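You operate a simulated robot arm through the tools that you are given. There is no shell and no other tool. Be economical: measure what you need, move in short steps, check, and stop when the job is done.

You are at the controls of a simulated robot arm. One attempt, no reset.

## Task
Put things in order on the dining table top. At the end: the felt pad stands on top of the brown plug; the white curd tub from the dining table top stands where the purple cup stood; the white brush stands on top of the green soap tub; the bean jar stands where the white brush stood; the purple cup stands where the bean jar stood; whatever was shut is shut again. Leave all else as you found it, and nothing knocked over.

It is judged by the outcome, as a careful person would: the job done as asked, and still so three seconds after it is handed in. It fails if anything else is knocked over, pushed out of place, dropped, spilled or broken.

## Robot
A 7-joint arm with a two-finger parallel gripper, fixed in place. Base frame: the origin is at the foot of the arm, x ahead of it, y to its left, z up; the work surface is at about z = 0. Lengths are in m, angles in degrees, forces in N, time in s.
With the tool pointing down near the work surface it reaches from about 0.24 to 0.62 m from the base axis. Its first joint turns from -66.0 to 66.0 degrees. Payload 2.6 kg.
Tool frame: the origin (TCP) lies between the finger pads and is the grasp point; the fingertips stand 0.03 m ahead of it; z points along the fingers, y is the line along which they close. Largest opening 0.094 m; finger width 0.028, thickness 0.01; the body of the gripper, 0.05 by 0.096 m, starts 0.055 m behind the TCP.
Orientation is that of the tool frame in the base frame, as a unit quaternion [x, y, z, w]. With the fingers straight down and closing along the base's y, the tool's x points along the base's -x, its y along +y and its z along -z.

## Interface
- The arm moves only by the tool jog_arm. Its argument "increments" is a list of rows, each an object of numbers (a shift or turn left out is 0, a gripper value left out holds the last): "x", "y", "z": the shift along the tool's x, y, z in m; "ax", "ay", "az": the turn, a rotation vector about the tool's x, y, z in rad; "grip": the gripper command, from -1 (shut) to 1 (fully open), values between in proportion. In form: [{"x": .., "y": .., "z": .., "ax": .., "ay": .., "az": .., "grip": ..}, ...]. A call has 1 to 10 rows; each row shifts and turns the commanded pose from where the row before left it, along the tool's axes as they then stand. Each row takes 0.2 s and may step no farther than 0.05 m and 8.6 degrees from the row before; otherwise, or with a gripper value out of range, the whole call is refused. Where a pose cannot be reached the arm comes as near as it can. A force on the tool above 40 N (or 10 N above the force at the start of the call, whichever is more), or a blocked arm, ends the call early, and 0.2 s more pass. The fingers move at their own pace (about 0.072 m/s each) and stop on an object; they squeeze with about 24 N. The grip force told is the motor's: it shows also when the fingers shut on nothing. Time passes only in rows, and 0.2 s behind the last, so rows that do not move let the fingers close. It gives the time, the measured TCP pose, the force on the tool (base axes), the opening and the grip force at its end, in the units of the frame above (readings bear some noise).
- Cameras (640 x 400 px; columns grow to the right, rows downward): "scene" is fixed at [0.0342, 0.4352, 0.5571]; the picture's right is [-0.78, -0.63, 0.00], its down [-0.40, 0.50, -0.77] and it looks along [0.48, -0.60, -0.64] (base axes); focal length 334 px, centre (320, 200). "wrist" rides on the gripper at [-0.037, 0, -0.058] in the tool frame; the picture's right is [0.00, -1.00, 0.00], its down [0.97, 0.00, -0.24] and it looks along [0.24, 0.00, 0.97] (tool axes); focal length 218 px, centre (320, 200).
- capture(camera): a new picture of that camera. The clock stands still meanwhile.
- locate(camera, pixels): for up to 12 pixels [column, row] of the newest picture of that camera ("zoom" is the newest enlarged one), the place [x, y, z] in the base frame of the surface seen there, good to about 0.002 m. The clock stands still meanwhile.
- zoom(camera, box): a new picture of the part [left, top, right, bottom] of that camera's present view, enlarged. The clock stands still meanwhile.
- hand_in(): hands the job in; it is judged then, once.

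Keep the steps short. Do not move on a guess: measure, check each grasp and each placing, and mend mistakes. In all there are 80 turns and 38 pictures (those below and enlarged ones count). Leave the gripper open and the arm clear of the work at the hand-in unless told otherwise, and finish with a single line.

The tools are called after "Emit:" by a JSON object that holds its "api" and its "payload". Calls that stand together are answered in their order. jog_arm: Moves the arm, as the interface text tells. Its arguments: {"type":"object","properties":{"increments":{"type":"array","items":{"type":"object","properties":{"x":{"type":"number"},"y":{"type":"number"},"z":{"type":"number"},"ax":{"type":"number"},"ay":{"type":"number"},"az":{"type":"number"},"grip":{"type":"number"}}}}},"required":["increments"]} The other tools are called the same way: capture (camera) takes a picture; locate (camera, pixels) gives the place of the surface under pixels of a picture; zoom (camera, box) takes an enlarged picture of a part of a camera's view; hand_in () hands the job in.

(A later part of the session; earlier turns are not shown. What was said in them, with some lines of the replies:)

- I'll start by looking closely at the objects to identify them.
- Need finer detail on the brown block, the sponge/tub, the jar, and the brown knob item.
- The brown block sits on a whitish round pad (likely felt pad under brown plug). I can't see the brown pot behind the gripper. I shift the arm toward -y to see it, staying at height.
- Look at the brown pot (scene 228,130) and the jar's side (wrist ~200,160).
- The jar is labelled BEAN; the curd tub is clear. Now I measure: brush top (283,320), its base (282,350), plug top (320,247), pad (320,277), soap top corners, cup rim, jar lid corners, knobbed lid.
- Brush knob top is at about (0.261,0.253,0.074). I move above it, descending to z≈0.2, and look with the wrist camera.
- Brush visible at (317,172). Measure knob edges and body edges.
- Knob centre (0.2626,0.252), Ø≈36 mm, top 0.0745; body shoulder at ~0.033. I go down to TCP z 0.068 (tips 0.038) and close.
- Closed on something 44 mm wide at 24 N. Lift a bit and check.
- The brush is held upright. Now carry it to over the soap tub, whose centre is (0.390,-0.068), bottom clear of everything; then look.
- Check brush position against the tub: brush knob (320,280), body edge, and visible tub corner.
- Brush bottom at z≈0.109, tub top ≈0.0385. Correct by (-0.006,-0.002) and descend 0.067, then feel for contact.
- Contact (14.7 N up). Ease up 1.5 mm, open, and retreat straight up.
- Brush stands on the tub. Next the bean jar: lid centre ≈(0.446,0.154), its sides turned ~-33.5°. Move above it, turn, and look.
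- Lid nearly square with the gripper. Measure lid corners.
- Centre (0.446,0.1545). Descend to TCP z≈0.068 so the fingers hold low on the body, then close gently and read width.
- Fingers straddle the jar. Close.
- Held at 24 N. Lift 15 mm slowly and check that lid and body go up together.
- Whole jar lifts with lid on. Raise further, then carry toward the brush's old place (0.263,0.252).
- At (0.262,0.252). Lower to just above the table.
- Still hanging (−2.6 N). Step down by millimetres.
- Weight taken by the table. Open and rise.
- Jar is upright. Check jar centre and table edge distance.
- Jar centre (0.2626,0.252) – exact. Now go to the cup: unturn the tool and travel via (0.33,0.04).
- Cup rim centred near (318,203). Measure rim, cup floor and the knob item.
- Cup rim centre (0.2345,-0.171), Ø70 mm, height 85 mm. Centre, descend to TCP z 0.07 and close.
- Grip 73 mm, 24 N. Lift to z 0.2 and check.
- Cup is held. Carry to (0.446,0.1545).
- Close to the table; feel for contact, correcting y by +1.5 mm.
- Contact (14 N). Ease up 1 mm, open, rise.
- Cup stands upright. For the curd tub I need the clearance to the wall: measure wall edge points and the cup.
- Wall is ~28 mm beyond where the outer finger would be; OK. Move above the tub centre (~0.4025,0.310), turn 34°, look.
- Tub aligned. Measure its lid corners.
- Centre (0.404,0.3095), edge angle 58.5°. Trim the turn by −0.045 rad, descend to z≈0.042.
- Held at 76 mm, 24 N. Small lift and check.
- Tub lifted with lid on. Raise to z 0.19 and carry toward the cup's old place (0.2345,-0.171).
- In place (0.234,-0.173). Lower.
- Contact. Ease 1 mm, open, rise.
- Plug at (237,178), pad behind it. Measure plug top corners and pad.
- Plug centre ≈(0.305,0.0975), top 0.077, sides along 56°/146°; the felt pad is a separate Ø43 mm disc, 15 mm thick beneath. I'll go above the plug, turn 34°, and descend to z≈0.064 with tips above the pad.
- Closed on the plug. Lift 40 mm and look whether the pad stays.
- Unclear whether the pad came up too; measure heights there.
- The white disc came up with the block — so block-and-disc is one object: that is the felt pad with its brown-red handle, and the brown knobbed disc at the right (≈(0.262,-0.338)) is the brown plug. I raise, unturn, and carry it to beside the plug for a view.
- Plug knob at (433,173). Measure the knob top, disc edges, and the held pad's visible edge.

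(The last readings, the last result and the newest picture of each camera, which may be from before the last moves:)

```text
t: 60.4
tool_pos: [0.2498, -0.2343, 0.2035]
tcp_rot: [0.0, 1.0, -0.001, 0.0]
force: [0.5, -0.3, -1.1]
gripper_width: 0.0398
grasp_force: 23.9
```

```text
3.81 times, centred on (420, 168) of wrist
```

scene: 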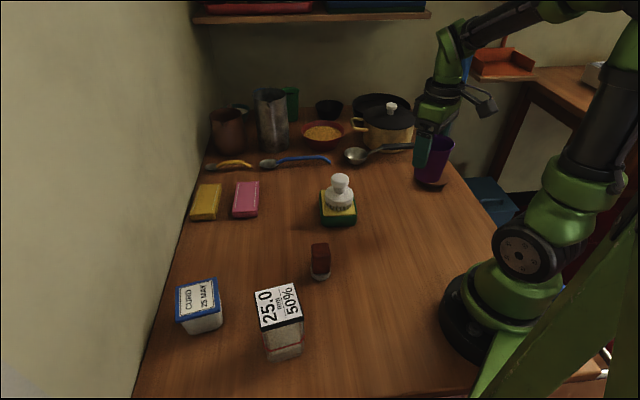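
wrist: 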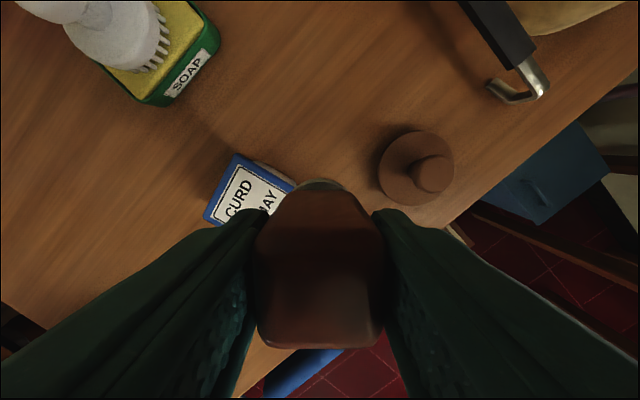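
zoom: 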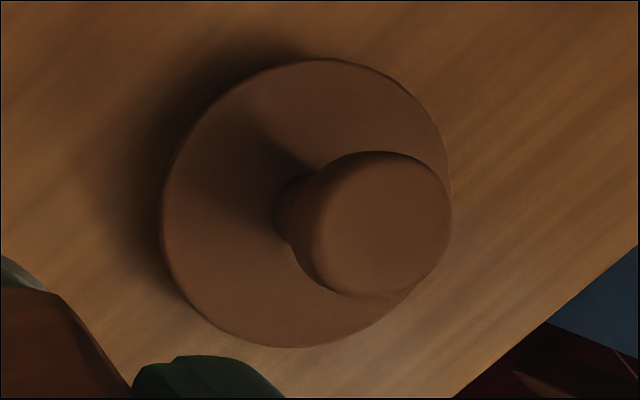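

Knob has a flat top Ø≈34 mm at (0.2636,-0.3378), z 0.066. Held object's bottom ≈0.139. Move over it.

Emit:
{"api": "jog_arm", "payload": {"increments": [{"x": -0.0046, "y": -0.0345}, {"x": -0.0046, "y": -0.0345}, {"x": -0.0046, "y": -0.0345}, {}, {}]}}

Emit:
{"api": "jog_arm", "payload": {"increments": [{}]}}

```text
t: 61.6
tool_pos: [0.2623, -0.3355, 0.2039]
tcp_rot: [0.0, 1.0, 0.0, -0.001]
force: [-0.8, -0.3, -0.1]
gripper_width: 0.0399
grasp_force: 24.5
```

```text
t: 62.0
tool_pos: [0.2646, -0.3355, 0.2043]
tcp_rot: [0.0, 1.0, 0.0, 0.0]
force: [0.4, 0.6, -0.9]
gripper_width: 0.04
grasp_force: 24.4
```

Trim y by −2 mm and descend 66 mm.

Emit:
{"api": "jog_arm", "payload": {"increments": [{"y": -0.002, "z": 0.03}, {"z": 0.025}, {"z": 0.008}, {"z": 0.003}, {}]}}

Emit:
{"api": "zoom", "payload": {"camera": "scene", "box": [380, 100, 490, 200]}}

```text
t: 63.2
tool_pos: [0.2638, -0.3372, 0.1359]
tcp_rot: [0.001, 1.0, -0.001, 0.0]
force: [-0.3, -0.6, -0.8]
gripper_width: 0.0397
grasp_force: 23.8
```

```text
4.00 times, centred on (435, 150) of scene
```

zoom: 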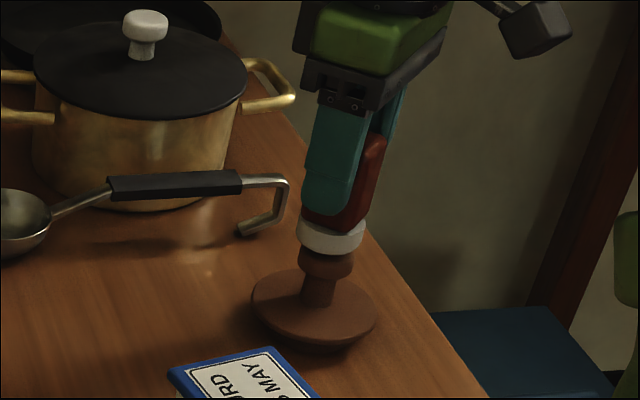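

Well aligned, a few millimetres above the knob. Step down by millimetres.

Emit:
{"api": "jog_arm", "payload": {"increments": [{"z": 0.0015}, {"z": 0.0015}, {"z": 0.001}, {}]}}

```text
t: 64.2
tool_pos: [0.2649, -0.336, 0.1337]
tcp_rot: [0.001, 1.0, 0.0, 0.0]
force: [0.4, -0.1, -0.1]
gripper_width: 0.0398
grasp_force: 23.9
```

Emit:
{"api": "jog_arm", "payload": {"increments": [{"z": 0.001}, {"z": 0.001}, {}]}}

```text
t: 65.0
tool_pos: [0.2648, -0.336, 0.1325]
tcp_rot: [0.0, 1.0, 0.0, 0.0]
force: [-0.3, -0.4, -1.6]
gripper_width: 0.0397
grasp_force: 24.0
```

Emit:
{"api": "jog_arm", "payload": {"increments": [{"z": 0.001}, {"z": 0.001}, {}]}}

```text
t: 65.8
tool_pos: [0.2638, -0.3355, 0.1292]
tcp_rot: [0.001, 1.0, 0.0, 0.0]
force: [0.6, -0.1, -0.9]
gripper_width: 0.0399
grasp_force: 23.6
```

Emit:
{"api": "jog_arm", "payload": {"increments": [{"z": 0.001}, {}]}}

```text
t: 66.4
tool_pos: [0.2632, -0.3355, 0.1298]
tcp_rot: [0.001, 1.0, 0.0, -0.001]
force: [0.1, 0.2, -0.7]
gripper_width: 0.0395
grasp_force: 24.0
```

Emit:
{"api": "jog_arm", "payload": {"increments": [{"z": 0.001}, {}]}}

```text
t: 67.0
tool_pos: [0.2632, -0.3355, 0.1284]
tcp_rot: [0.001, 1.0, 0.001, 0.001]
force: [-0.4, 0.5, -0.4]
gripper_width: 0.0397
grasp_force: 23.7
```

Emit:
{"api": "jog_arm", "payload": {"increments": [{"y": -0.0015, "z": 0.001}, {}]}}

```text
t: 67.6
tool_pos: [0.2636, -0.3377, 0.129]
tcp_rot: [0.0, 1.0, 0.0, 0.0]
force: [-0.9, -0.1, -1.0]
gripper_width: 0.0396
grasp_force: 24.0
```

Emit:
{"api": "jog_arm", "payload": {"increments": [{"z": 0.001}, {}]}}

```text
t: 68.2
tool_pos: [0.2638, -0.3376, 0.127]
tcp_rot: [0.0, 1.0, -0.001, 0.001]
force: [-2.6, 2.5, 11.3]
gripper_width: 0.0395
grasp_force: 24.4
```

Contact (11 N). Ease 0.7 mm, open, rise gently.

Emit:
{"api": "jog_arm", "payload": {"increments": [{"z": -0.0007}, {"grip": 0.1}, {"grip": 0.5}, {"grip": 0.8}, {}, {"z": -0.02}, {"z": -0.04}, {"z": -0.04}, {}]}}

Emit:
{"api": "capture", "payload": {"camera": "scene"}}

```text
t: 70.2
tool_pos: [0.2651, -0.3389, 0.2302]
tcp_rot: [0.001, 1.0, 0.0, 0.0]
force: [-0.7, 0.0, 0.2]
gripper_width: 0.0845
grasp_force: 0.0
```

```text
2 pictures are left
```

scene: 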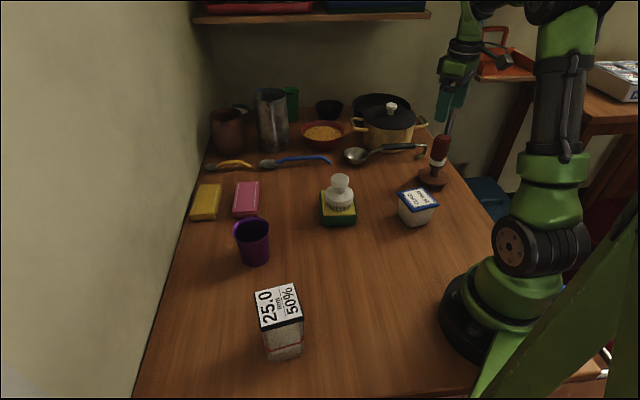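

Everything stands. Withdraw up and away, gripper open.

Emit:
{"api": "jog_arm", "payload": {"increments": [{"z": -0.03, "grip": 1}, {"z": -0.02}, {"x": -0.015, "y": 0.04}, {"x": -0.015, "y": 0.04}, {"x": -0.015, "y": 0.04}, {"x": -0.015, "y": 0.04}, {}]}}

Emit:
{"api": "zoom", "payload": {"camera": "scene", "box": [200, 110, 480, 380]}}

```text
t: 71.8
tool_pos: [0.3257, -0.176, 0.2794]
tcp_rot: [0.001, 1.0, -0.001, 0.0]
force: [0.1, -0.2, -0.5]
gripper_width: 0.0939
grasp_force: 0.0
```

```text
1.48 times, centred on (340, 245) of scene
```

zoom: 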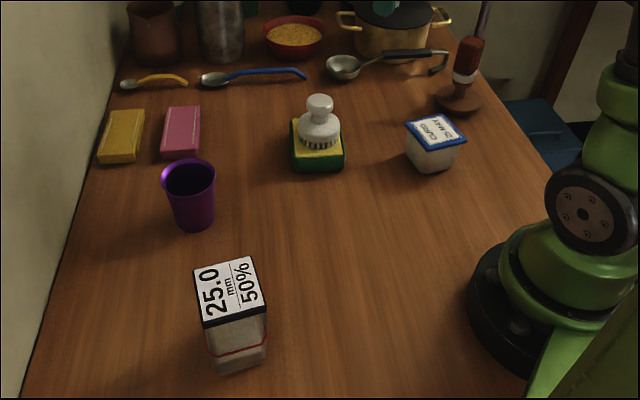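

All items stand in their places, the lids are on, and the arm is clear. Handing in.

Emit:
{"api": "hand_in", "payload": {}}

```text
The job is handed in.
```

Handed in: all five items are placed as asked, lids on and nothing knocked over; I took the knobbed brown disc to be the brown plug and the red-brown block with the white base to be the felt pad, and the cup stands about 5 mm off the jar's old centre.
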